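You operate a simulated robot arm through the tools that you are given. There is no shell and no other tool. Be economical: measure what you need, move in short steps, check, and stop when the job is done.

The job below is to be done with a simulated robot arm. You get a single attempt, and the scene is never put back.

JOB
Staple the cream sheaf and clip it to the orange folder with the red clip.
Fine: fingers out of the slot, then one staple, in the corner; stand the sheaf in the folder's slot; leave the other sheaves and the teal clip.
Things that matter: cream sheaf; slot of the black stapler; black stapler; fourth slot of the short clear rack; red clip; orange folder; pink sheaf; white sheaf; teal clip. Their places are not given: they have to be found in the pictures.

It is judged by the outcome, as a careful person would: the job done as asked, and still so three seconds after it is handed in. It fails if anything else is knocked over, pushed out of place, dropped, spilled or broken.

ROBOT AND FRAMES
A 7-joint arm with a two-finger parallel gripper, fixed in place. Base frame: the origin is at the foot of the arm, x ahead of it, y to its left, z up; the work surface is at about z = 73.6. Units: cm, degrees, N and s.
With the tool pointing down near the work surface it reaches from about 28 to 68 cm from the base axis. Its first joint turns from -66.0 to 66.0 degrees. Payload 1.57 kg.
The TCP is the grasp point between the finger pads, 3 cm short of the fingertips. In the tool frame z runs along the fingers and y along their closing line. Largest opening 11 cm; finger width 2.4, thickness 1.2; the body of the gripper, 4.8 by 11.2 cm, starts 7.8 cm behind the TCP.
Orientation is that of the tool frame in the base frame, as a unit quaternion [w, x, y, z]. With the fingers straight down and closing along the base's y, the tool's x points along the base's -x, its y along +y and its z along -z.

CONTROLS
- The arm moves only by the tool move_arm. Its argument "commands" is a list of rows, each a list of 3 entries, a list of its own where there are three numbers: the shift along the tool's x, y, z in cm, then the turn, a rotation vector about the tool's x, y, z in degrees, then the opening, from 0 (shut) to 1 (fully open). In form: [[[dx, dy, dz], [wx, wy, wz], fingers], ...]. A call has 1 to 20 rows; each row shifts and turns the commanded pose from where the row before left it, along the tool's axes as they then stand. Each row takes 0.2 s and may step no farther than 5 cm and 8.6 degrees from the row before; otherwise, or with a gripper value out of range, the whole call is refused. A pose out of reach is approached as far as the arm can. The call stops where the force on the tool passes 40 N (or 10 N more than at its start, if that is more) or the arm is blocked; 0.2 s more then pass. The fingers move at their own pace (about 10.8 cm/s each) and stop on an object; they squeeze with about 43 N. The grip force told is the motor's: it shows also when the fingers shut on nothing. Time passes only in rows, and 0.2 s behind the last, so rows that do not move let the fingers close. It gives the time, the measured TCP pose, the force on the tool (base axes), the opening and the grip force at its end, in the units of the frame above (readings bear some noise).
- Cameras (640 x 400 px; columns grow to the right, rows downward): "scene" is fixed at [14.62, -37.17, 139.88]; the picture's right is [0.93, -0.38, 0.00], its down [-0.21, -0.50, -0.84] and it looks along [0.32, 0.78, -0.54] (base axes); focal length 375 px, centre (320, 200). "wrist" rides on the gripper at [-3.6, 0, -8] in the tool frame; the picture's right is [0.00, -1.00, 0.00], its down [0.97, 0.00, -0.24] and it looks along [0.24, 0.00, 0.97] (tool axes); focal length 218 px, centre (320, 200).
- snapshot(camera): a new picture of that camera. The clock stands still meanwhile.
- measure_at(camera, pixels): for up to 12 pixels [column, row] of the newest picture of that camera ("zoom" is the newest enlarged one), the place [x, y, z] in the base frame of the surface seen there, good to about 0.3 cm, but the place of the scene camera against the robot may be out by one fixed shift of up to 1.2 cm in any direction. The clock stands still meanwhile.
- inspect(camera, box): a new picture of the part [left, top, right, bottom] of that camera's present view, enlarged. The clock stands still meanwhile.
- close_job(): hands the job in; it is judged then, once.

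Go step by step. Measure first, check grasps and placings, and put right what went wrong. The budget is 80 turns and 46 pictures, counting those below and the enlarged ones. Unless the task says otherwise, let go and move clear before handing in, and close with one line.

The tools are called as a command line: name --argument value ..., lists and objects as JSON in quotes. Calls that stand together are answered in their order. move_arm: Moves the arm, as the interface text tells. Its arguments: {"type":"object","properties":{"commands":{"type":"array"}},"required":["commands"]} The other tools are called the same way: snapshot (camera) takes a picture; measure_at (camera, pixels) gives the place of the surface under pixels of a picture; inspect (camera, box) takes an enlarged picture of a part of a camera's view; close_job () hands the job in.

At the start:

```text
t: 0.0
tcp_pos: [30.17, 19.99, 109.94]
orientation: [0.0, -0.001, 1.0, 0.0]
wrist_force: [-0.2, -0.6, 1.5]
opening: 11.0
grip_force: 0.2
```

scene: 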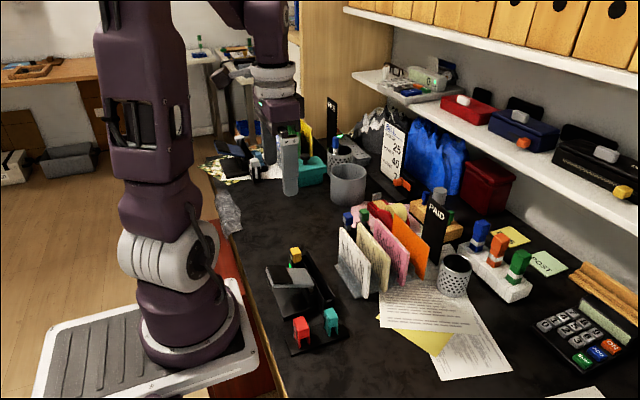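
wrist: 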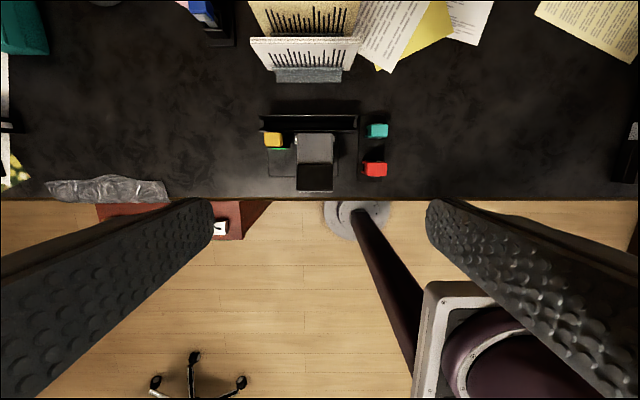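

The scene shows the short rack with white, cream, pink and orange sheets around (340-430, 210-295), and the stapler with the red and teal clips around (265-345, 250-355). I'll enlarge both areas.

inspect --camera "scene" --box '[320, 180, 480, 300]'

inspect --camera "scene" --box '[240, 235, 370, 365]'

inspect --camera "wrist" --box '[200, 0, 440, 200]'

```text
3.33 times, centred on (400, 240) of scene
```

zoom: 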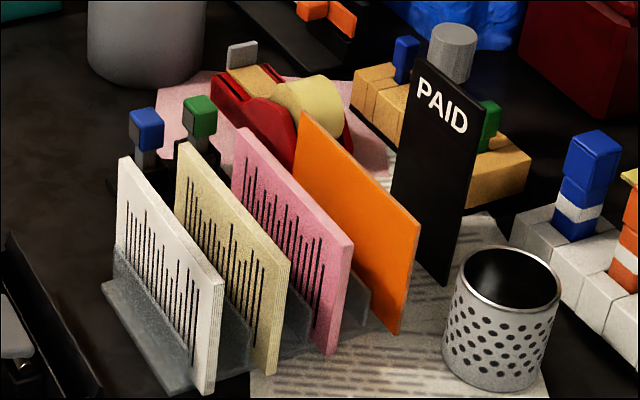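

```text
3.08 times, centred on (305, 300) of scene
```

zoom: 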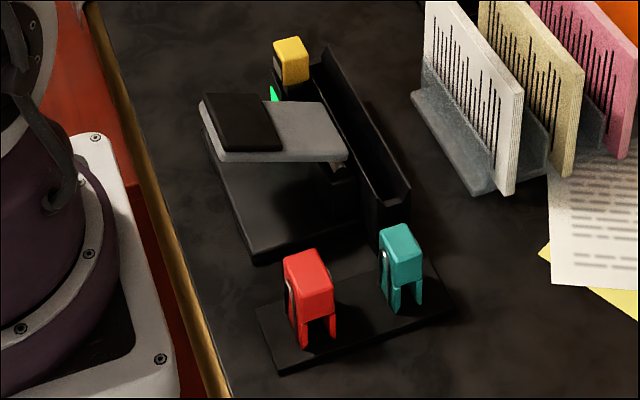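

```text
2.00 times, centred on (320, 100) of wrist
```

zoom: 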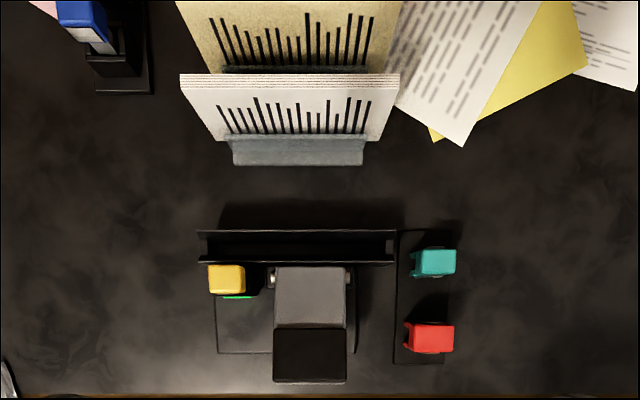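

The slotted trough lies along y beside the stapler's head, with a yellow block at its +y end. I'll measure the key points in the wrist view first.

measure_at --camera "wrist" --pixels '[[273, 137], [315, 143], [315, 178], [262, 124], [355, 124], [308, 116], [308, 122], [376, 130], [375, 169], [250, 42], [360, 42], [305, 80]]'

snapshot --camera "scene"

measure_at --camera "scene" --pixels '[[351, 229], [374, 263], [366, 225], [391, 257], [380, 220], [407, 255], [395, 215], [425, 247], [301, 323], [331, 317], [296, 252], [290, 276]]'

```text
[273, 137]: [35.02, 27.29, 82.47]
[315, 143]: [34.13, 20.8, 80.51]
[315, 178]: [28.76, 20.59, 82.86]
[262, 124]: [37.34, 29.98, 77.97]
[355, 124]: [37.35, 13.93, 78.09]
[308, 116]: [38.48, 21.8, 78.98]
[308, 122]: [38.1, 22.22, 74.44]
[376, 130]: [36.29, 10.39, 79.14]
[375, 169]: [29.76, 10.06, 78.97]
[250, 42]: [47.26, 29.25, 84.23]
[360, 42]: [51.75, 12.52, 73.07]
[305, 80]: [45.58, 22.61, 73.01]
```

```text
40 pictures are left
```

scene: 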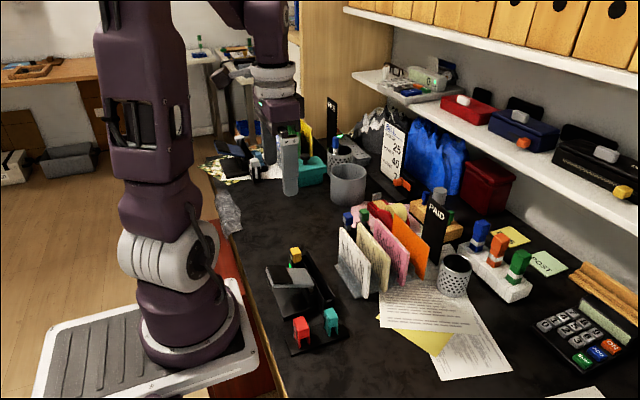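

```text
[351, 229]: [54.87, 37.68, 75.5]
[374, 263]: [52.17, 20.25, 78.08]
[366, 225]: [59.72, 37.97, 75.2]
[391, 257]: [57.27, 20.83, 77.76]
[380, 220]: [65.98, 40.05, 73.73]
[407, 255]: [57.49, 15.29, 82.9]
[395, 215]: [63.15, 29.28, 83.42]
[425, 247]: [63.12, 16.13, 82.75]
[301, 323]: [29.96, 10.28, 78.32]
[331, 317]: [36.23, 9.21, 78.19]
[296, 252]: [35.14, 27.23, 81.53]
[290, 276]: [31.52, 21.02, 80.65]
```

Next I'll move forward over the rack to look straight down on the sheaves and the stapler.

move_arm --commands '[[[-4, 0.4, 0.5], [0, 0, 0], 1], [[-4, 0.4, 0.5], [0, 0, 0], 1], [[-4, 0.4, 0.5], [0, 0, 0], 1], [[-4, 0.4, 0.5], [0, 0, 0], 1], [[-4, 0.4, 0.5], [0, 0, 0], 1], [[0, 0, 0], [0, 0, 0], 1]]'

snapshot --camera "wrist"

```text
t: 1.4
tcp_pos: [50.19, 22.04, 107.6]
orientation: [0.0, 0.0, 1.0, -0.001]
wrist_force: [-0.4, 0.2, 0.0]
opening: 11.03
grip_force: 0.0
```

```text
39 pictures are left
```

wrist: 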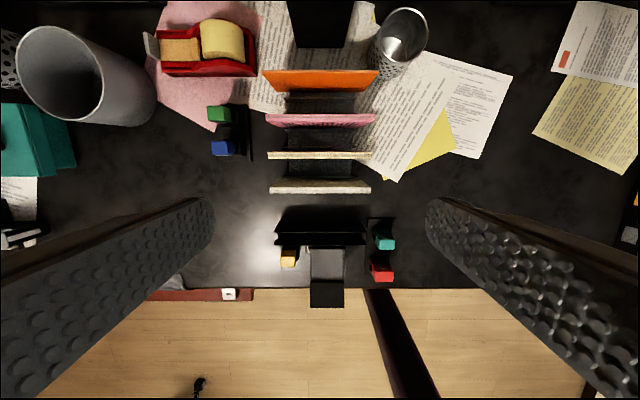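

inspect --camera "wrist" --box '[240, 50, 400, 210]'

measure_at --camera "wrist" --pixels '[[272, 188], [369, 188], [320, 188], [270, 155], [370, 155], [320, 155], [270, 118], [374, 118], [320, 117], [268, 73], [374, 73], [320, 72]]'

inspect --camera "wrist" --box '[260, 190, 410, 310]'

```text
2.50 times, centred on (320, 130) of wrist
```

zoom: 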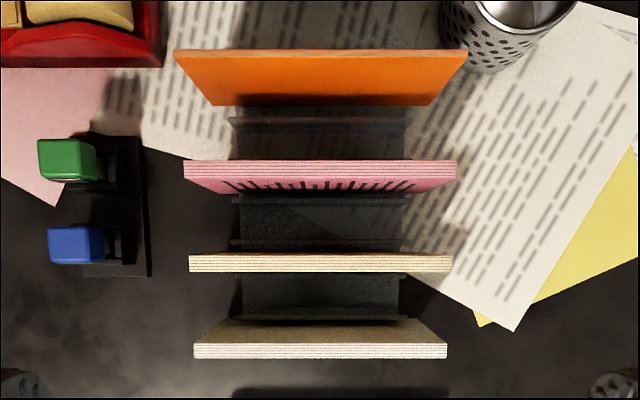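

```text
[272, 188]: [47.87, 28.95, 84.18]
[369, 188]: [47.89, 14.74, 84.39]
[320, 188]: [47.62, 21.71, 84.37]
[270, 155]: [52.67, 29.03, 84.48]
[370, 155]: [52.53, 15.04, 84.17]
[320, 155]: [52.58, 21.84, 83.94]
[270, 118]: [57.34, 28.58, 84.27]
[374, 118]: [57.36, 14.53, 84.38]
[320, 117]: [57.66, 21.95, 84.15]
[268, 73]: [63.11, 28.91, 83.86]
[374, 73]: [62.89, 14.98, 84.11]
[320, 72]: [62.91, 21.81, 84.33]
```

```text
3.33 times, centred on (335, 250) of wrist
```

zoom: 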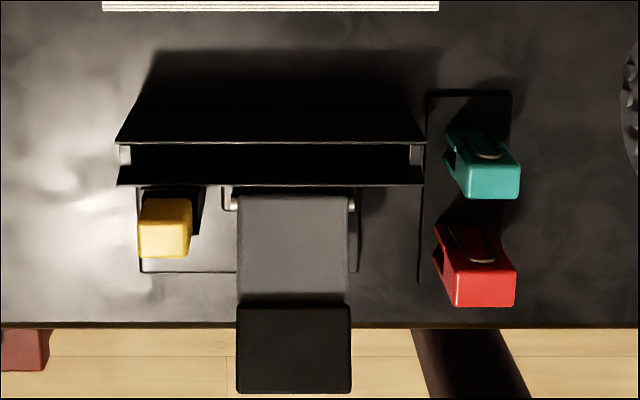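

Sheaves are about 14 cm wide in y and 10 cm high, centred at x of roughly 47.8, 52.6 and 57.4, with the folder at 63. I'll move closer over the stapler to see how it works.

move_arm --commands '[[[4, 0, 3], [0, 0, 0], 1], [[3.5, 0, 3], [0, 0, 0], 1], [[3.5, 0, 3], [0, 0, 0], 1], [[0, 0, 3], [0, 0, 0], 1], [[0, 0, 0], [0, 0, 0], 1]]'

snapshot --camera "wrist"

inspect --camera "scene" --box '[255, 240, 345, 320]'

```text
t: 2.6
tcp_pos: [39.16, 21.91, 95.66]
orientation: [0.0, 0.0, 1.0, 0.0]
wrist_force: [0.4, 0.8, 0.2]
opening: 10.99
grip_force: 0.1
```

```text
36 pictures are left
```

wrist: 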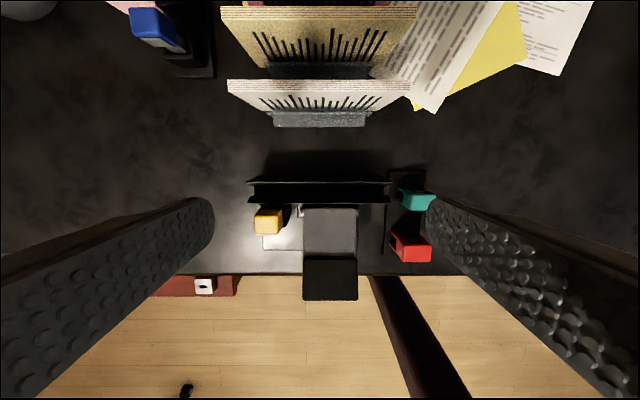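

```text
5.00 times, centred on (300, 280) of scene
```

zoom: 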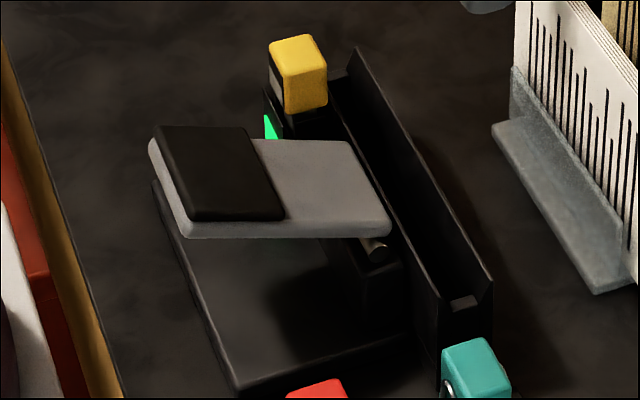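

The yellow head sits at the slot's +y end with a ready light, and the grey lever with a black pad is what gets pressed. I'll measure the slot edges, lever, head and clips in an enlarged wrist view.

inspect --camera "wrist" --box '[230, 160, 450, 310]'

```text
2.67 times, centred on (340, 235) of wrist
```

zoom: 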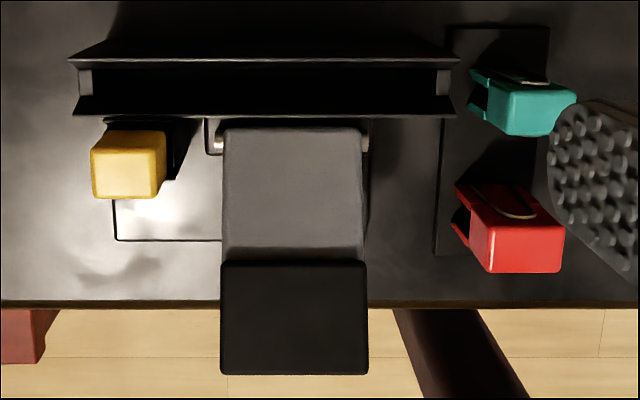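

measure_at --camera "zoom" --pixels '[[270, 59], [270, 114], [270, 85], [88, 82], [444, 80], [98, 133], [162, 133], [293, 135], [293, 245], [293, 320], [530, 105], [525, 240]]'

measure_at --camera "wrist" --pixels '[[400, 193], [422, 195], [432, 210], [392, 230], [428, 235], [405, 262], [425, 262], [395, 235], [409, 241], [405, 175], [320, 82], [320, 8]]'

```text
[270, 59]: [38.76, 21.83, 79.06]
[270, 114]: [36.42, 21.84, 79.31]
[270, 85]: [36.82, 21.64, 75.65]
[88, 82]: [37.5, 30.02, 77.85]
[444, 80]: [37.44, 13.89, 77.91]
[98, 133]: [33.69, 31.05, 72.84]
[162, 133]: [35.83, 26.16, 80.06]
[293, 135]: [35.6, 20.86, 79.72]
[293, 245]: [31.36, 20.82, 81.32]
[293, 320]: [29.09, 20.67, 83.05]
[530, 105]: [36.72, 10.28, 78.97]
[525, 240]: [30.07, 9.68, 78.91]
```

```text
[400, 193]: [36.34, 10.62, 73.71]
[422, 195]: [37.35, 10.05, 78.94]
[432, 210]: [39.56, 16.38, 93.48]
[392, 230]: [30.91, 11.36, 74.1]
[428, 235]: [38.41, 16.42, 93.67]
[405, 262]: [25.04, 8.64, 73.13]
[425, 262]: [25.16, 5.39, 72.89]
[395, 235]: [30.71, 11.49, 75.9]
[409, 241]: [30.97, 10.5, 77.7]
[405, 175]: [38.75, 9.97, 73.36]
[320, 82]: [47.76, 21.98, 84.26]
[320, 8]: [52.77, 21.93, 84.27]
```

Slot centre is about x 37.5, y 22, its rims at z≈79.1 and the near lever edge at z≈79.7. I'll turn the gripper 90° so it closes along x and partly close the fingers.

move_arm --commands '[[[0, 0, 0], [0, 0, 8.2], 0.36], [[0, 0, 0], [0, 0, 8.2], 0.36], [[0, 0, 0], [0, 0, 8.2], 0.36], [[0, 0, 0], [0, 0, 8.2], 0.36], [[0, 0, 0], [0, 0, 8.2], 0.36], [[0, 0, 0], [0, 0, 8.2], 0.36], [[0, 0, 0], [0, 0, 8.2], 0.36], [[0, 0, 0], [0, 0, 8.2], 0.36], [[0, 0, 0], [0, 0, 8.2], 0.36], [[0, 0, 0], [0, 0, 8.2], 0.36], [[0, 0, 0], [0, 0, 8], 0.36], [[0, 4.5, 0], [0, 0, 0], 0.36], [[0, 4.5, 0], [0, 0, 0], 0.36], [[0, 4.5, 0], [0, 0, 0], 0.36], [[0, 0, 0], [0, 0, 0], 0.36]]'

snapshot --camera "wrist"

```text
t: 5.8
tcp_pos: [52.51, 22.12, 95.13]
orientation: [0.0, 0.707, 0.707, 0.0]
wrist_force: [0.3, 0.0, 0.3]
opening: 3.97
grip_force: 0.0
```

```text
33 pictures are left
```

wrist: 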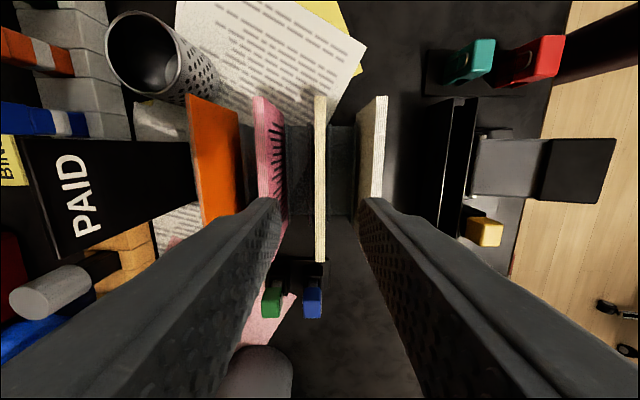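

The cream sheaf's edge is at column ~320, centred between the fingers. I'll check its place and the neighbours at column 262 and column 375.

measure_at --camera "wrist" --pixels '[[316, 150], [324, 150], [320, 97], [320, 258], [285, 160], [262, 120], [290, 205], [240, 150], [190, 98], [238, 112], [235, 200], [212, 100]]'

inspect --camera "wrist" --box '[180, 80, 400, 280]'

```text
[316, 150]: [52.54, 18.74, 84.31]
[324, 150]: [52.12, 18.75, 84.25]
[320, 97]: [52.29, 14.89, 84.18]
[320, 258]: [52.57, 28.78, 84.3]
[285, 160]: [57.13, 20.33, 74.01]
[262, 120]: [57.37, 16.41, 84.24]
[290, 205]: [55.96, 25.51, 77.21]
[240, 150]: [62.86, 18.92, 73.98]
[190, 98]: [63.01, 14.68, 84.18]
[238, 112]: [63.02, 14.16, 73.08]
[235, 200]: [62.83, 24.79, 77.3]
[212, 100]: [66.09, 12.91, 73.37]
```

```text
2.00 times, centred on (290, 180) of wrist
```

zoom: 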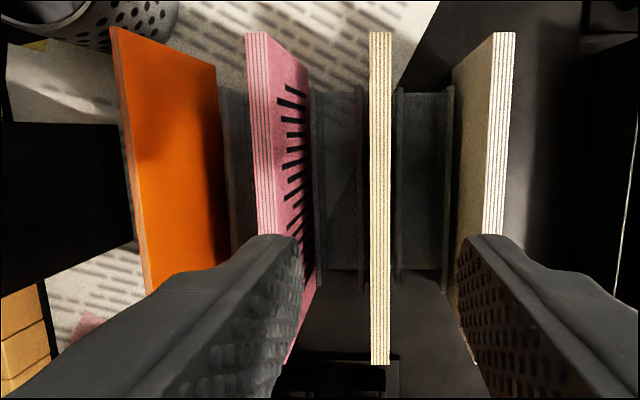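

The cream sheaf is at x≈52.4, y 22, top z 84.2. I'll go down until the tips are near z 80.9, clear of the neighbours, then grip.

move_arm --commands '[[[0, -0.1, 4], [0, 0, 0], 0.36], [[0, 0, 4], [0, 0, 0], 0.36], [[0, 0, 2], [0, 0, 0], 0.36], [[0, 0, 1.2], [0, 0, 0], 0.36], [[0, 0, 0], [0, 0, 0], 0.36], [[0, 0, 0], [0, 0, 0], 0.0], [[0, 0, 0], [0, 0, 0], 0.0], [[0, 0, 0], [0, 0, 0], 0.0]]'

```text
t: 7.6
tcp_pos: [52.55, 21.9, 84.23]
orientation: [0.0, 0.708, 0.707, 0.0]
wrist_force: [0.1, 0.8, 0.0]
opening: 0.83
grip_force: 27.6
```

Opening 0.83 shows the sheaf is held with about 3 cm of overlap. I'll lift it straight up well above its neighbours.

move_arm --commands '[[[0, 0, -2], [0, 0, 0], 0], [[0, 0, -3], [0, 0, 0], 0], [[0, 0, -4], [0, 0, 0], 0], [[0, 0, -4], [0, 0, 0], 0], [[0, 0, 0], [0, 0, 0], 0]]'

snapshot --camera "scene"

snapshot --camera "wrist"

```text
t: 8.8
tcp_pos: [52.75, 22.12, 97.17]
orientation: [0.0, 0.707, 0.707, 0.0]
wrist_force: [0.2, 0.1, -2.2]
opening: 0.82
grip_force: 27.1
```

```text
31 pictures are left
```

scene: 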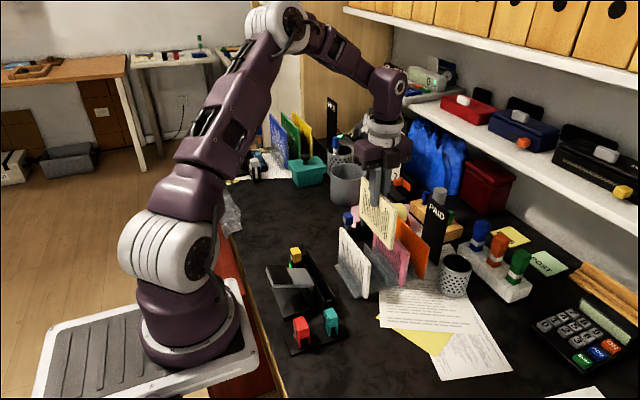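

```text
30 pictures are left
```

wrist: 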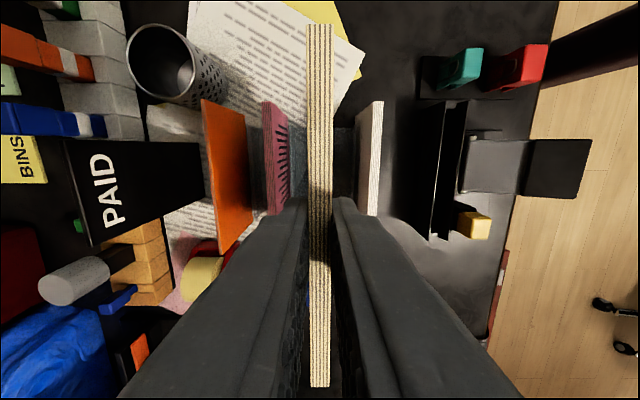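

The sheaf hangs straight in the grip (column ~318). I'll carry it over the slot at x 37.5, staying high.

move_arm --commands '[[[0, -4, 0], [0, 0, 0], 0], [[0, -4, 0], [0, 0, 0], 0], [[0, -4, 0], [0, 0, 0], 0], [[-0.1, -3.2, 0], [0, 0, 0], 0], [[0, 0, 3], [0, 0, 0], 0], [[0, 0, 0], [0, 0, 0], 0]]'

snapshot --camera "wrist"

inspect --camera "scene" --box '[240, 200, 400, 320]'

```text
t: 10.2
tcp_pos: [37.41, 21.92, 94.13]
orientation: [0.001, 0.708, 0.706, 0.0]
wrist_force: [1.2, 0.2, -1.1]
opening: 0.85
grip_force: 27.4
```

```text
29 pictures are left
```

wrist: 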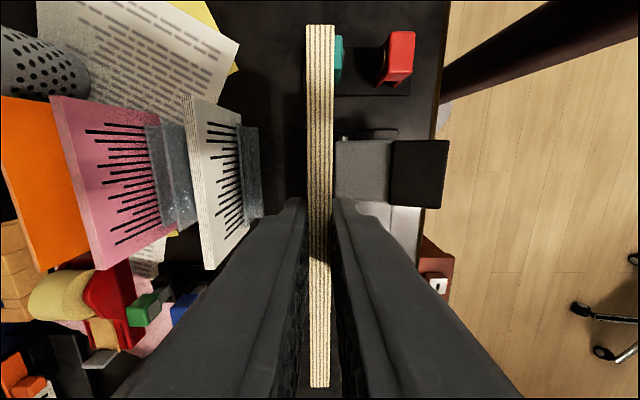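

```text
3.33 times, centred on (320, 260) of scene
```

zoom: 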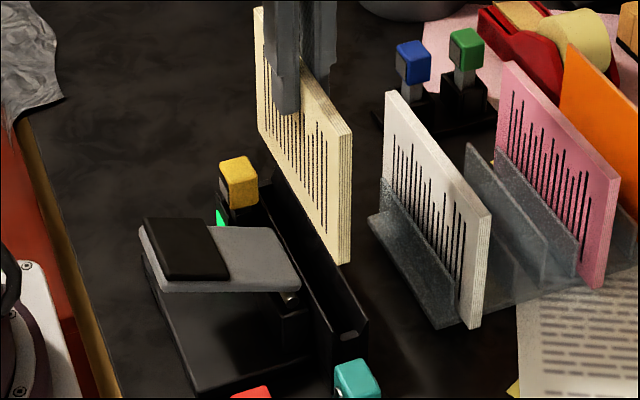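

The sheaf lines up over the slot (column 320). I'll lower it to just above where the floor should be, and watch the force.

move_arm --commands '[[[0, 0.08, 3], [0, 0, 0], 0], [[0, 0, 3], [0, 0, 0], 0], [[0, 0, 1.5], [0, 0, 0], 0], [[0, 0, 0.8], [0, 0, 0], 0], [[0, 0, 0], [0, 0, 0], 0]]'

```text
t: 11.4
tcp_pos: [37.49, 21.66, 85.97]
orientation: [0.0, 0.707, 0.707, 0.0]
wrist_force: [0.5, -0.2, -1.7]
opening: 0.83
grip_force: 27.3
```

move_arm --commands '[[[0.25, 0, 0], [0, 0, 0], 0], [[0, 0, 0.4], [0, 0, 0], 0], [[0, 0, 0.4], [0, 0, 0], 0], [[0, 0, 0], [0, 0, 0], 0]]'

inspect --camera "scene" --box '[240, 220, 370, 320]'

```text
t: 12.4
tcp_pos: [37.39, 22.23, 85.07]
orientation: [0.0, 0.708, 0.707, 0.0]
wrist_force: [0.0, 0.5, -0.4]
opening: 0.84
grip_force: 27.0
```

```text
4.00 times, centred on (305, 270) of scene
```

zoom: 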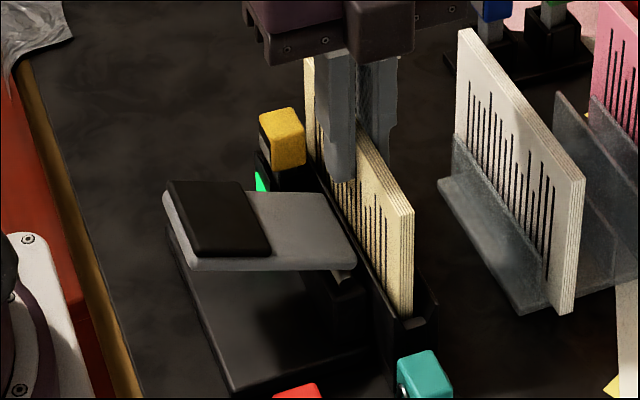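

The sheaf is going into the slot cleanly with no contact force yet. I'll keep lowering in small steps.

move_arm --commands '[[[0, 0, 0.3], [0, 0, 0], 0], [[0, 0, 0], [0, 0, 0], 0]]'

move_arm --commands '[[[0, 0, 0.3], [0, 0, 0], 0], [[0, 0, 0], [0, 0, 0], 0]]'

```text
t: 13.0
tcp_pos: [37.33, 22.15, 84.89]
orientation: [0.001, 0.708, 0.707, 0.0]
wrist_force: [-1.3, -3.2, 25.6]
opening: 0.82
grip_force: 27.1
```

```text
t: 13.3
tcp_pos: [37.5, 22.15, 84.81]
orientation: [0.0, 0.707, 0.707, 0.001]
wrist_force: [-2.1, -2.0, 14.7]
opening: 0.85
grip_force: 27.1
stopped in row 1: the force on the tool passed its limit (the readings are from after the stop); the commanded pose is now the measured one
```

Contact came at TCP z≈84.85, so the sheaf bottom is at about 74.6, which fits the slot floor. I'll check that it isn't caught on the end tabs.

inspect --camera "scene" --box '[270, 240, 360, 330]'

measure_at --camera "zoom" --pixels '[[350, 160], [345, 290], [370, 155]]'

snapshot --camera "wrist"

```text
4.44 times, centred on (315, 285) of scene
```

zoom: 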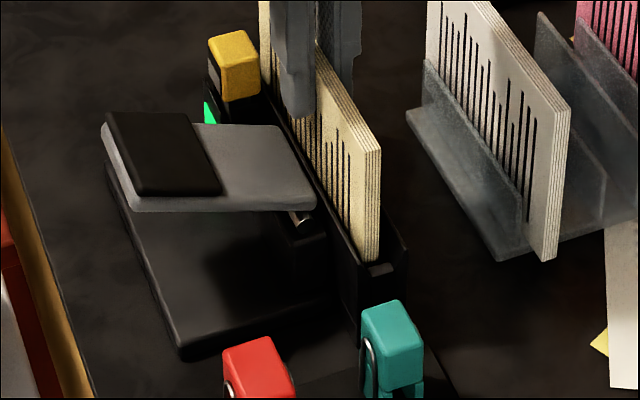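

```text
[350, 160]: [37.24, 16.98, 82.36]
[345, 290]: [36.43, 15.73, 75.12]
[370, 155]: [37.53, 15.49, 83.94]
```

```text
25 pictures are left
```

wrist: 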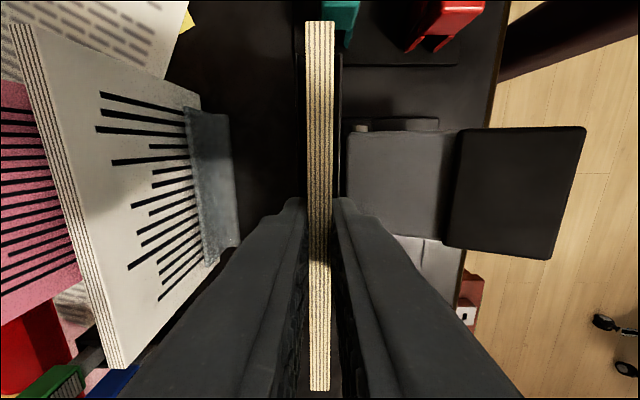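

The sheaf is seated in the slot. I'll open just a little, so the outer finger stays above the lever, and rise clear.

move_arm --commands '[[[0, 0, 0], [0, 0, 0], 0.2], [[0, 0, 0], [0, 0, 0], 0.2], [[0, 0, 0], [0, 0, 0], 0.2], [[0, 0, -2], [0, 0, 0], 0.2], [[0, 0, -4], [0, 0, 0], 0.2], [[0, 0, -4], [0, 0, 0], 0.2], [[0, 0, -3], [0, 0, 0], 0.2], [[0, 0, 0], [0, 0, 0], 0.2]]'

snapshot --camera "wrist"

inspect --camera "scene" --box '[250, 220, 360, 320]'

```text
t: 15.1
tcp_pos: [37.44, 21.86, 97.75]
orientation: [0.0, 0.706, 0.708, 0.0]
wrist_force: [-0.7, 0.0, -0.2]
opening: 2.2
grip_force: 0.1
```

```text
24 pictures are left
```

wrist: 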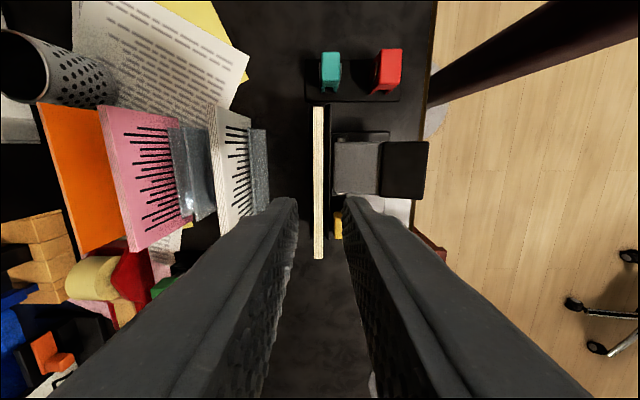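

```text
4.00 times, centred on (305, 270) of scene
```

zoom: 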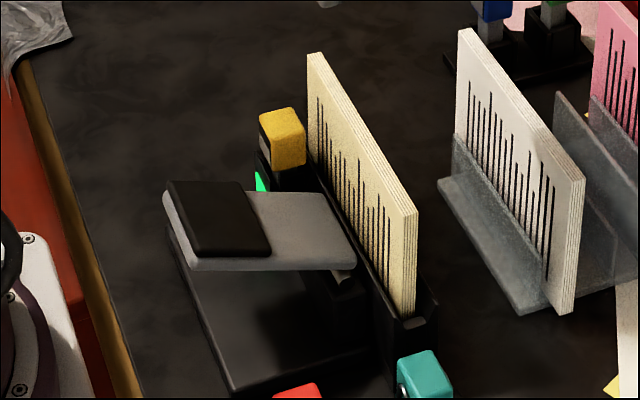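

The sheaf stands by itself and the light is still green. Next I'll shut the fingers and go above the black pad at (29.1, 20.7, 83).

move_arm --commands '[[[0, -4, 0], [0, 0, 0], 0], [[-1.2, -4.3, 0], [0, 0, 0], 0], [[0, 0, 4], [0, 0, 0], 0], [[0, 0, 4], [0, 0, 0], 0], [[0, 0, 2], [0, 0, 0], 0], [[0, 0, 0], [0, 0, 0], 0]]'

inspect --camera "scene" --box '[240, 220, 350, 320]'

```text
t: 16.5
tcp_pos: [29.08, 20.88, 87.59]
orientation: [0.0, 0.707, 0.707, 0.001]
wrist_force: [-1.6, 0.7, -0.2]
opening: 0.02
grip_force: 21.1
```

```text
4.00 times, centred on (295, 270) of scene
```

zoom: 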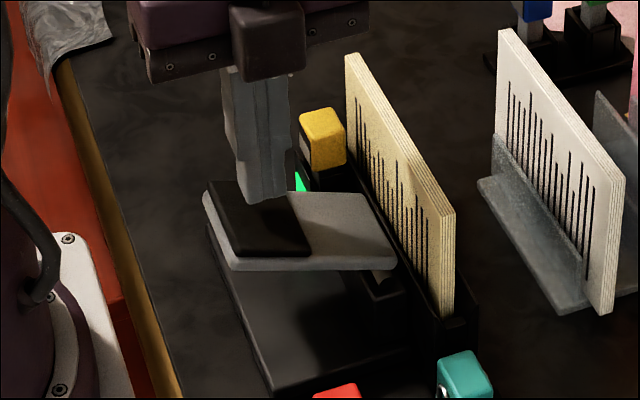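

The shut fingers are over the pad. I'll press down once in steady small steps.

move_arm --commands '[[[0, 0, 0.5], [0, 0, 0], 0], [[0, 0, 0.5], [0, 0, 0], 0], [[0, 0, 0.4], [0, 0, 0], 0], [[0, 0, 0.4], [0, 0, 0], 0], [[0, 0, 0.4], [0, 0, 0], 0], [[0, 0, 0.4], [0, 0, 0], 0]]'

inspect --camera "scene" --box '[240, 220, 350, 320]'

```text
t: 17.9
tcp_pos: [29.1, 20.98, 85.25]
orientation: [0.0, 0.707, 0.707, 0.0]
wrist_force: [-9.0, 0.2, 15.4]
opening: 0.03
grip_force: 21.7
```

```text
4.00 times, centred on (295, 270) of scene
```

zoom: 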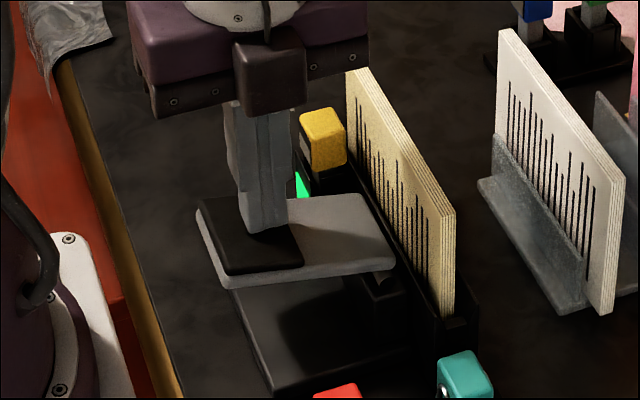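

The lever is moving down with about 15 N and isn't at the bottom yet. I'll keep pressing the same stroke.

move_arm --commands '[[[0, 0, 0.4], [0, 0, 0], 0], [[0, 0, 0.4], [0, 0, 0], 0], [[0, 0, 0.4], [0, 0, 0], 0], [[0, 0, 0.4], [0, 0, 0], 0], [[0, 0, 0.4], [0, 0, 0], 0]]'

inspect --camera "scene" --box '[240, 220, 350, 320]'

```text
t: 18.9
tcp_pos: [28.94, 21.0, 83.78]
orientation: [-0.002, 0.707, 0.708, 0.0]
wrist_force: [-4.2, 0.0, 21.8]
opening: 0.01
grip_force: 21.6
stopped in row 4: the force on the tool passed its limit (the readings are from after the stop); the commanded pose is now the measured one
```

```text
4.00 times, centred on (295, 270) of scene
```

zoom: 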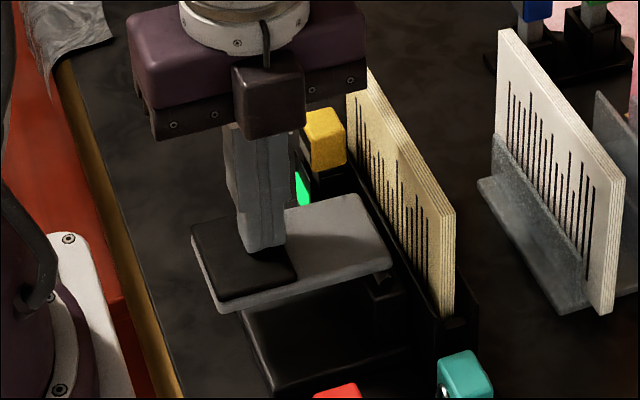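

The lever hit a hard stop (force passed 40 N). I'll release it and look for the staple.

move_arm --commands '[[[0, 0, -1], [0, 0, 0], 0], [[0, 0, -2], [0, 0, 0], 0], [[0, 0, -4], [0, 0, 0], 0], [[0, 0, -4], [0, 0, 0], 0], [[0, 0, -3], [0, 0, 0], 0], [[0, 0, 0], [0, 0, 0], 0]]'

inspect --camera "scene" --box '[255, 230, 345, 310]'

```text
t: 20.3
tcp_pos: [28.87, 20.82, 97.86]
orientation: [-0.001, 0.706, 0.708, 0.0]
wrist_force: [-0.1, 0.0, 0.5]
opening: 0.0
grip_force: 21.2
```

```text
5.00 times, centred on (300, 270) of scene
```

zoom: 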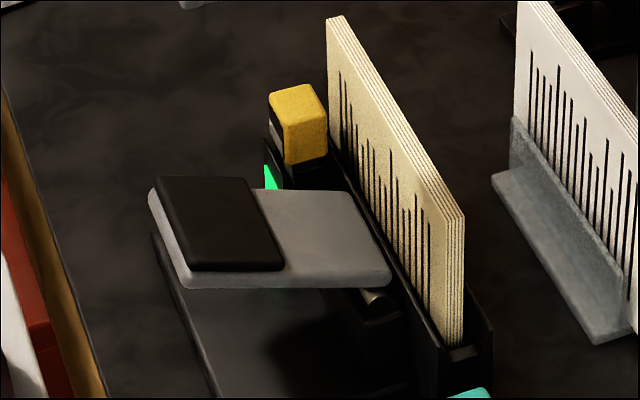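

The lever is back up, but the corner is hidden behind the yellow head. I'll regrip the sheaf at the same place, lift it and look for the staple.

move_arm --commands '[[[0.6, 4.3, 0], [0, 0, 0], 0.24], [[0.55, 4.3, 0], [0, 0, 0], 0.24], [[0, 0, 4], [0, 0, 0], 0.24], [[0, 0, 4], [0, 0, 0], 0.24], [[0, 0, 3], [0, 0, 0], 0.24], [[0, 0, 1.9], [0, 0, 0], 0.24], [[0, 0, 0], [0, 0, 0], 0.24]]'

```text
t: 21.9
tcp_pos: [37.73, 22.17, 84.75]
orientation: [-0.002, 0.707, 0.707, 0.001]
wrist_force: [-0.2, -0.2, -0.6]
opening: 2.64
grip_force: 0.2
```

move_arm --commands '[[[0, -0.15, 0], [0, 0, 0], 0.24], [[0, 0, 0], [0, 0, 0], 0], [[0, 0, 0], [0, 0, 0], 0], [[0, 0, 0], [0, 0, 0], 0], [[0, 0, -2], [0, 0, 0], 0], [[0, 0, -4], [0, 0, 0], 0], [[0, 0, -4], [0, 0, 0], 0], [[0, 0, -2.4], [0, 0, 0], 0], [[0, 0, 0], [0, 0, 0], 0]]'

inspect --camera "scene" --box '[255, 190, 345, 270]'

```text
t: 23.9
tcp_pos: [37.35, 22.23, 97.46]
orientation: [0.0, 0.707, 0.707, -0.001]
wrist_force: [-0.4, 0.1, -0.9]
opening: 0.89
grip_force: 27.7
```

```text
5.00 times, centred on (300, 230) of scene
```

zoom: 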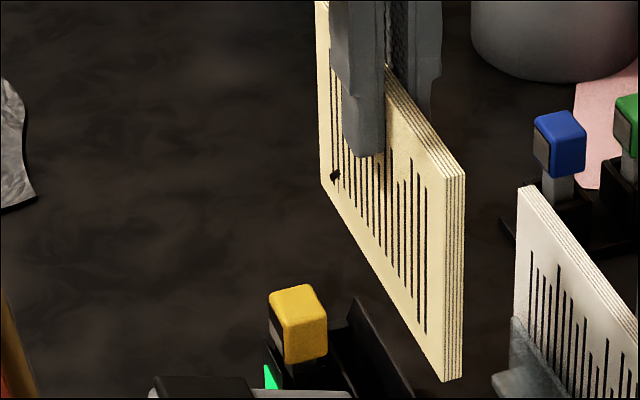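

A small dark mark shows at the lower +y corner, at zoom (335,176). I'll look closer at it.

inspect --camera "scene" --box '[312, 205, 342, 235]'

snapshot --camera "wrist"

```text
13.33 times, centred on (327, 220) of scene
```

zoom: 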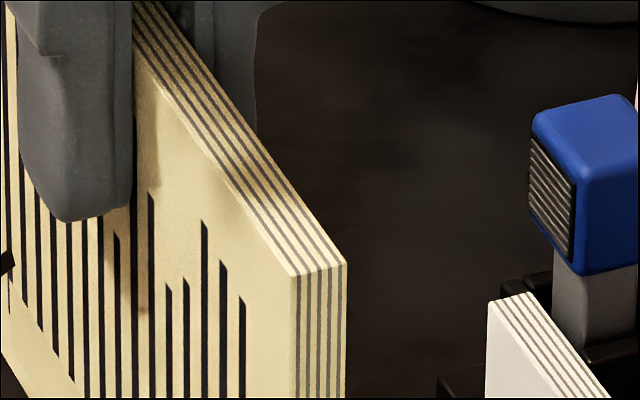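

```text
16 pictures are left
```

wrist: 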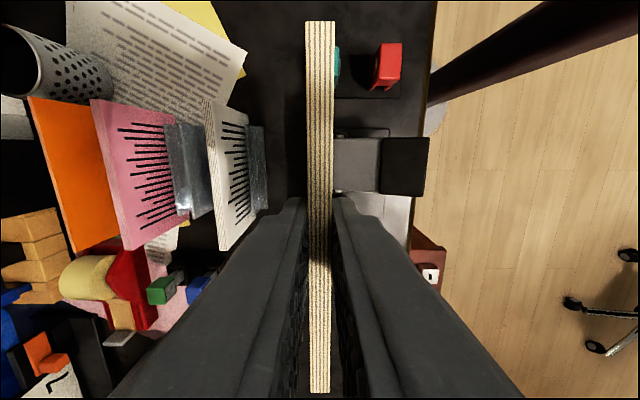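

The dark mark at the left edge of that view is the staple, low in the +y corner, so the one staple is done. The folder (x≈63) leaves no room for a finger beside it, so I'll set the sheaf back in the slot and regrip only its top 1 cm.

move_arm --commands '[[[0, 0.1, 4], [0, 0, 0], 0], [[0, 0, 4], [0, 0, 0], 0], [[0, 0, 3], [0, 0, 0], 0], [[0, 0, 1.4], [0, 0, 0], 0], [[0, 0, 0], [0, 0, 0], 0], [[0, 0, 0], [0, 0, 0], 0.15], [[0, 0, 0], [0, 0, 0], 0.15], [[0, 0, -1], [0, 0, 0], 0.15], [[0, 0, -1], [0, 0, 0], 0.15], [[0, 0, 0], [0, 0, 0], 0.15]]'

```text
t: 26.1
tcp_pos: [37.78, 22.08, 86.87]
orientation: [-0.001, 0.707, 0.707, -0.001]
wrist_force: [0.3, 0.7, 0.3]
opening: 1.65
grip_force: 0.0
```

Tips are now about 0.9–1 cm below the sheaf top. I'll grip, lift and check that it holds level.

move_arm --commands '[[[0, 0, 0], [0, 0, 0], 0], [[0, 0, 0], [0, 0, 0], 0], [[0, 0, 0], [0, 0, 0], 0], [[0, 0, -2], [0, 0, 0], 0], [[0, 0, -4], [0, 0, 0], 0], [[0, 0, -4], [0, 0, 0], 0], [[0, 0, -2.5], [0, 0, 0], 0], [[0, 4.5, 0], [0, 0, 0], 0], [[0, 4.5, 0], [0, 0, 0], 0], [[0, 4.5, 0], [0, 0, 0], 0], [[0, 4.5, 0], [0, 0, 0], 0], [[0, 4.5, 0], [0, 0, 0], 0], [[0, 0, 0], [0, 0, 0], 0]]'

snapshot --camera "wrist"

inspect --camera "scene" --box '[320, 150, 480, 300]'

```text
t: 28.9
tcp_pos: [59.97, 22.23, 99.16]
orientation: [-0.001, 0.707, 0.707, -0.001]
wrist_force: [-0.7, 0.0, -1.0]
opening: 0.82
grip_force: 27.2
```

```text
15 pictures are left
```

wrist: 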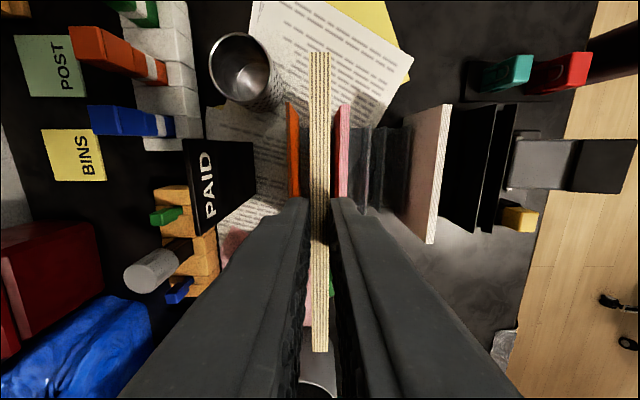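

```text
2.67 times, centred on (400, 225) of scene
```

zoom: 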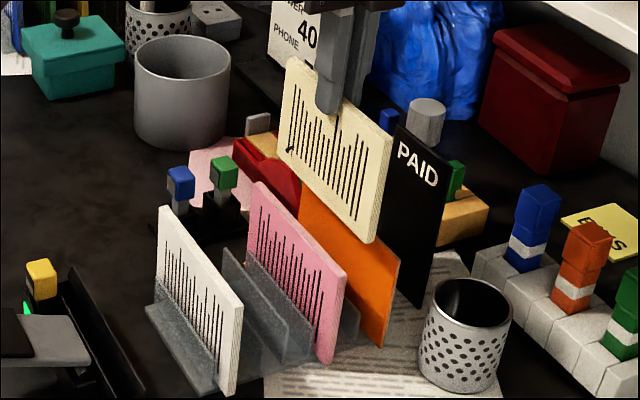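

The sheaf is level and the staple shows at its corner (zoom 290,150). I'll measure the folder, the slot-4 divider at zoom (350,320) and the PAID sign.

measure_at --camera "zoom" --pixels '[[352, 318], [345, 308], [356, 338], [345, 345], [385, 340], [399, 262], [380, 300], [400, 128], [436, 165], [342, 275], [300, 345], [235, 380]]'

measure_at --camera "wrist" --pixels '[[289, 110], [291, 150], [290, 190], [297, 150], [186, 145], [192, 230], [344, 110], [340, 150], [320, 55], [320, 345], [315, 150], [325, 150]]'

```text
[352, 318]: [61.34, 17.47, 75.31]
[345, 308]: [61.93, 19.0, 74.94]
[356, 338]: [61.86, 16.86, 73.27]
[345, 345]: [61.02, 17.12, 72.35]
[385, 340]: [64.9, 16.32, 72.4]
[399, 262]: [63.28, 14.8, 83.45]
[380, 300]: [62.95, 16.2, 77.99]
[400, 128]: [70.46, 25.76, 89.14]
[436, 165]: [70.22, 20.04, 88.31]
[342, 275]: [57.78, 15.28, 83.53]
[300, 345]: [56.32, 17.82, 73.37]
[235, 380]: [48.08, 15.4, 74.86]
```

```text
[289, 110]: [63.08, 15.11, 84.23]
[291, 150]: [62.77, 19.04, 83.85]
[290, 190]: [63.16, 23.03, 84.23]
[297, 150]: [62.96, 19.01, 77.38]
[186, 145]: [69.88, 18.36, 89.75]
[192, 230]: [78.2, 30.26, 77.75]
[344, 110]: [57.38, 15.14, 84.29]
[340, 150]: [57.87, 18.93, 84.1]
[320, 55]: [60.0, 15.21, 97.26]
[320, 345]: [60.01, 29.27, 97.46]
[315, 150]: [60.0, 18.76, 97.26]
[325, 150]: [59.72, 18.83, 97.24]
```

The folder face is at x≈62.8 and the slot-4 divider at ≈61.2, so I'll aim the sheaf's bottom at x≈61.95. I'll move over, tilt the top 1.5° toward the folder, and lower to just above the divider.

move_arm --commands '[[[-0.2, 2.25, 0], [1.5, 0, 0], 0], [[0, 0, 0], [0, 0, 0], 0], [[0, 0.1, 4], [0, 0, 0], 0], [[0, 0.08, 3], [0, 0, 0], 0], [[0, 0.05, 2], [0, 0, 0], 0], [[0, 0, 0], [0, 0, 0], 0]]'

snapshot --camera "wrist"

measure_at --camera "wrist" --pixels '[[320, 60], [310, 150], [330, 150], [320, 150]]'

inspect --camera "scene" --box '[350, 190, 450, 290]'

```text
t: 30.3
tcp_pos: [62.44, 22.01, 90.24]
orientation: [-0.011, 0.707, 0.707, -0.009]
wrist_force: [-0.7, -0.6, -1.5]
opening: 0.82
grip_force: 27.2
```

```text
13 pictures are left
```

wrist: 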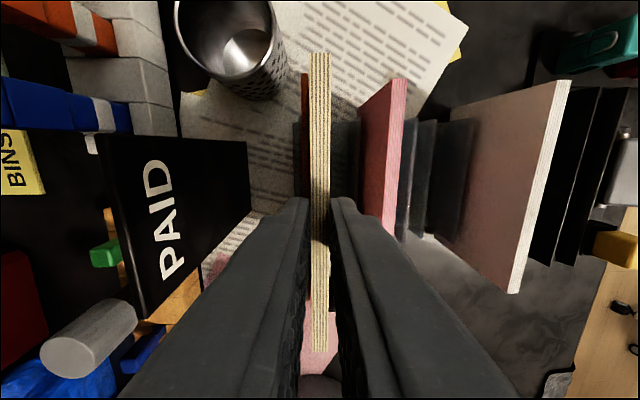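

```text
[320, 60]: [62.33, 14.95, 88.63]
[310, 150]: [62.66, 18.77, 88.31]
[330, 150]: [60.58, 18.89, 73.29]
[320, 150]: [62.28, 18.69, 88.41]
```

```text
4.00 times, centred on (400, 240) of scene
```

zoom: 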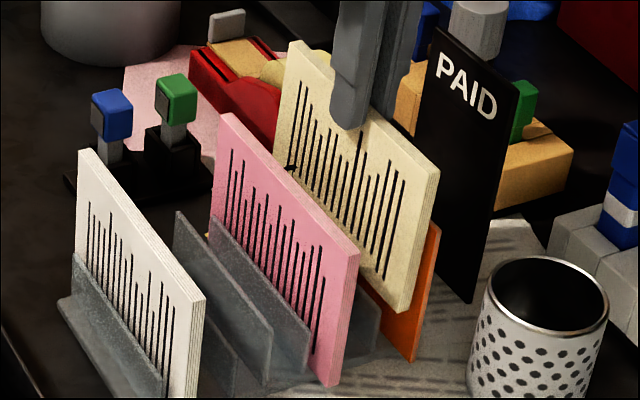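

The sheaf's top is at x≈62.3, just in front of the folder, with the bottom around 62.05 above the slot. I'll lower it until the tips are just above the folder's top.

move_arm --commands '[[[0, 0, 1], [0, 0, 0], 0], [[0, 0, 0.8], [0, 0, 0], 0], [[0, 0, 0.5], [0, 0, 0], 0], [[0, 0, 0.4], [0, 0, 0], 0], [[0, 0, 0], [0, 0, 0], 0]]'

inspect --camera "scene" --box '[360, 205, 440, 285]'

```text
t: 31.5
tcp_pos: [62.09, 21.91, 87.7]
orientation: [-0.01, 0.706, 0.708, -0.009]
wrist_force: [-0.1, 4.2, 24.9]
opening: 0.85
grip_force: 27.3
```

```text
5.00 times, centred on (400, 245) of scene
```

zoom: 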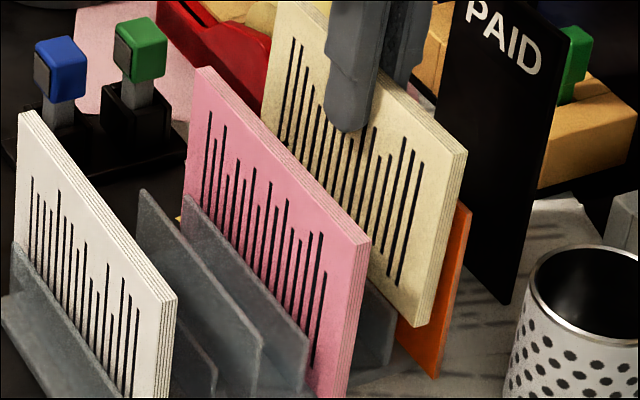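

A 25 N contact came at TCP z 87.7, most likely the finger tip on the folder's top edge, and the sheaf's bottom is already well below the divider top. I'll back off 0.2 cm and open slightly so the sheaf slides down.

move_arm --commands '[[[0, 0, -0.2], [0, 0, 0], 0], [[0, 0, 0], [0, 0, 0], 0.11], [[0, 0, 0], [0, 0, 0], 0.13], [[0, 0, 0], [0, 0, 0], 0.15], [[0, 0, 0], [0, 0, 0], 0.15]]'

inspect --camera "scene" --box '[360, 205, 440, 285]'

```text
t: 32.7
tcp_pos: [62.15, 22.04, 87.79]
orientation: [-0.011, 0.707, 0.707, -0.011]
wrist_force: [0.4, -0.3, 0.1]
opening: 1.66
grip_force: 0.0
```

```text
5.00 times, centred on (400, 245) of scene
```

zoom: 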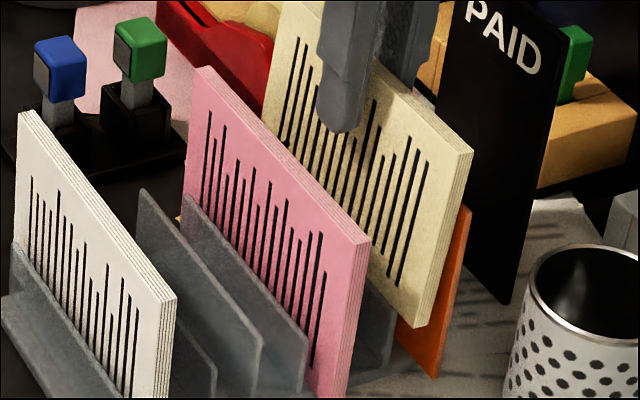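

The sheaf didn't slide: it rests on something about 1.5 cm high. I'll measure its bottom corner (zoom 415,325), the folder's bottom and the divider.

measure_at --camera "zoom" --pixels '[[412, 318], [420, 318], [470, 155], [440, 365], [432, 375], [460, 215], [390, 325], [375, 300], [385, 360], [345, 390], [362, 250], [455, 160]]'

measure_at --camera "wrist" --pixels '[[340, 150], [345, 130], [345, 180], [350, 150]]'

```text
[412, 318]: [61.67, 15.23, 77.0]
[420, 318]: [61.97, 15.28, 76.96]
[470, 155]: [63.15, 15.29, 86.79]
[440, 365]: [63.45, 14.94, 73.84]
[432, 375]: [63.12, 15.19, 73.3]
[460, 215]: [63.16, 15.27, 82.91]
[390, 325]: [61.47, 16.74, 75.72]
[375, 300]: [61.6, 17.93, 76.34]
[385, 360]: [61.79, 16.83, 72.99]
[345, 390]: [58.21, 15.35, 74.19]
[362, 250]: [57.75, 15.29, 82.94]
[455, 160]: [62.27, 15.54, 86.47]
```

```text
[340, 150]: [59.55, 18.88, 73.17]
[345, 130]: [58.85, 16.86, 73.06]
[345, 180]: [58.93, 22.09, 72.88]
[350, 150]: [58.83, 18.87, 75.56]
```

The sheaf's bottom edge is sitting on the slot-4 divider (x≈61.4, z≈77), because the tilt put it too far toward −x. I'll raise the fingers a little, regrip near the top, lift, straighten and check.

move_arm --commands '[[[0, 0, -0.7], [0, 0, 0], 0.15], [[0, 0, -0.7], [0, 0, 0], 0.15], [[0, 0, 0], [0, 0, 0], 0], [[0, 0, 0], [0, 0, 0], 0], [[0, 0, 0], [0, 0, 0], 0], [[0, 0, -1.5], [0, 0, 0], 0], [[0, 0, -1], [-1.5, 0, 0], 0], [[0, 0, 0], [0, 0, 0], 0]]'

snapshot --camera "wrist"

measure_at --camera "wrist" --pixels '[[320, 60], [320, 150], [311, 150], [328, 150], [320, 340], [303, 100], [303, 150], [303, 180], [340, 150], [335, 140], [320, 100]]'

```text
t: 34.5
tcp_pos: [62.33, 21.92, 91.96]
orientation: [-0.001, 0.707, 0.707, -0.001]
wrist_force: [0.1, 0.9, -0.8]
opening: 0.82
grip_force: 26.4
```

```text
9 pictures are left
```

wrist: 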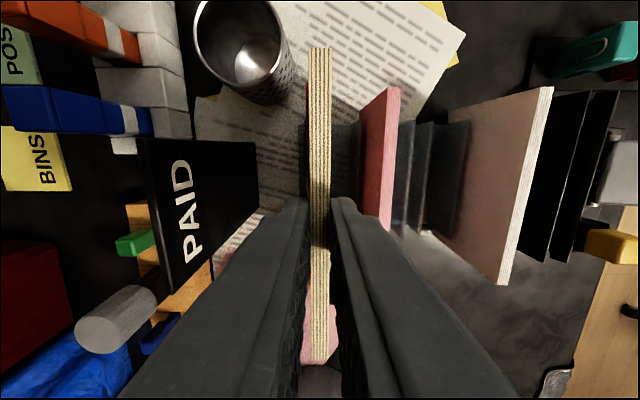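

```text
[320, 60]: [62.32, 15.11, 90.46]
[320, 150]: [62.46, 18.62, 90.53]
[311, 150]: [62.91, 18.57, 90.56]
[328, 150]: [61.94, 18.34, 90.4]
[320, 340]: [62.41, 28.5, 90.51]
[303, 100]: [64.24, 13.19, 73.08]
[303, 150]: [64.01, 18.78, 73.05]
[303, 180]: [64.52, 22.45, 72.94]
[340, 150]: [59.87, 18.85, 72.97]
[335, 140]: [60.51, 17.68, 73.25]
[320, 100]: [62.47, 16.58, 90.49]
```

The sheaf is vertical with faces at x 61.94–62.91, slightly too close to the folder. I'll shift it 0.18 toward −x and lower in small steps.

move_arm --commands '[[[0, -0.18, 0], [0, 0, 0], 0], [[0, 0, 1.5], [0, 0, 0], 0], [[0, 0, 1], [0, 0, 0], 0], [[0, 0, 0.5], [0, 0, 0], 0], [[0, 0, 0], [0, 0, 0], 0]]'

move_arm --commands '[[[0, 0, 0.4], [0, 0, 0], 0], [[0, 0, 0.3], [0, 0, 0], 0], [[0, 0, 0], [0, 0, 0], 0]]'

```text
t: 35.7
tcp_pos: [62.16, 22.01, 88.64]
orientation: [-0.001, 0.707, 0.707, -0.001]
wrist_force: [0.0, -0.4, -1.2]
opening: 0.83
grip_force: 27.6
```

```text
t: 36.5
tcp_pos: [62.22, 21.88, 88.04]
orientation: [-0.001, 0.707, 0.707, -0.001]
wrist_force: [0.4, 0.3, -1.7]
opening: 0.8
grip_force: 27.5
```

There's no contact yet, with the bottom at about 76.6, just past the divider top. I'll continue down to tips just above the folder.

move_arm --commands '[[[0, 0, 0.25], [0, 0, 0], 0], [[0, 0, 0.25], [0, 0, 0], 0], [[0, 0, 0], [0, 0, 0], 0]]'

```text
t: 37.3
tcp_pos: [62.16, 21.91, 87.5]
orientation: [-0.002, 0.707, 0.707, 0.001]
wrist_force: [0.7, 0.5, -0.6]
opening: 0.82
grip_force: 27.4
```

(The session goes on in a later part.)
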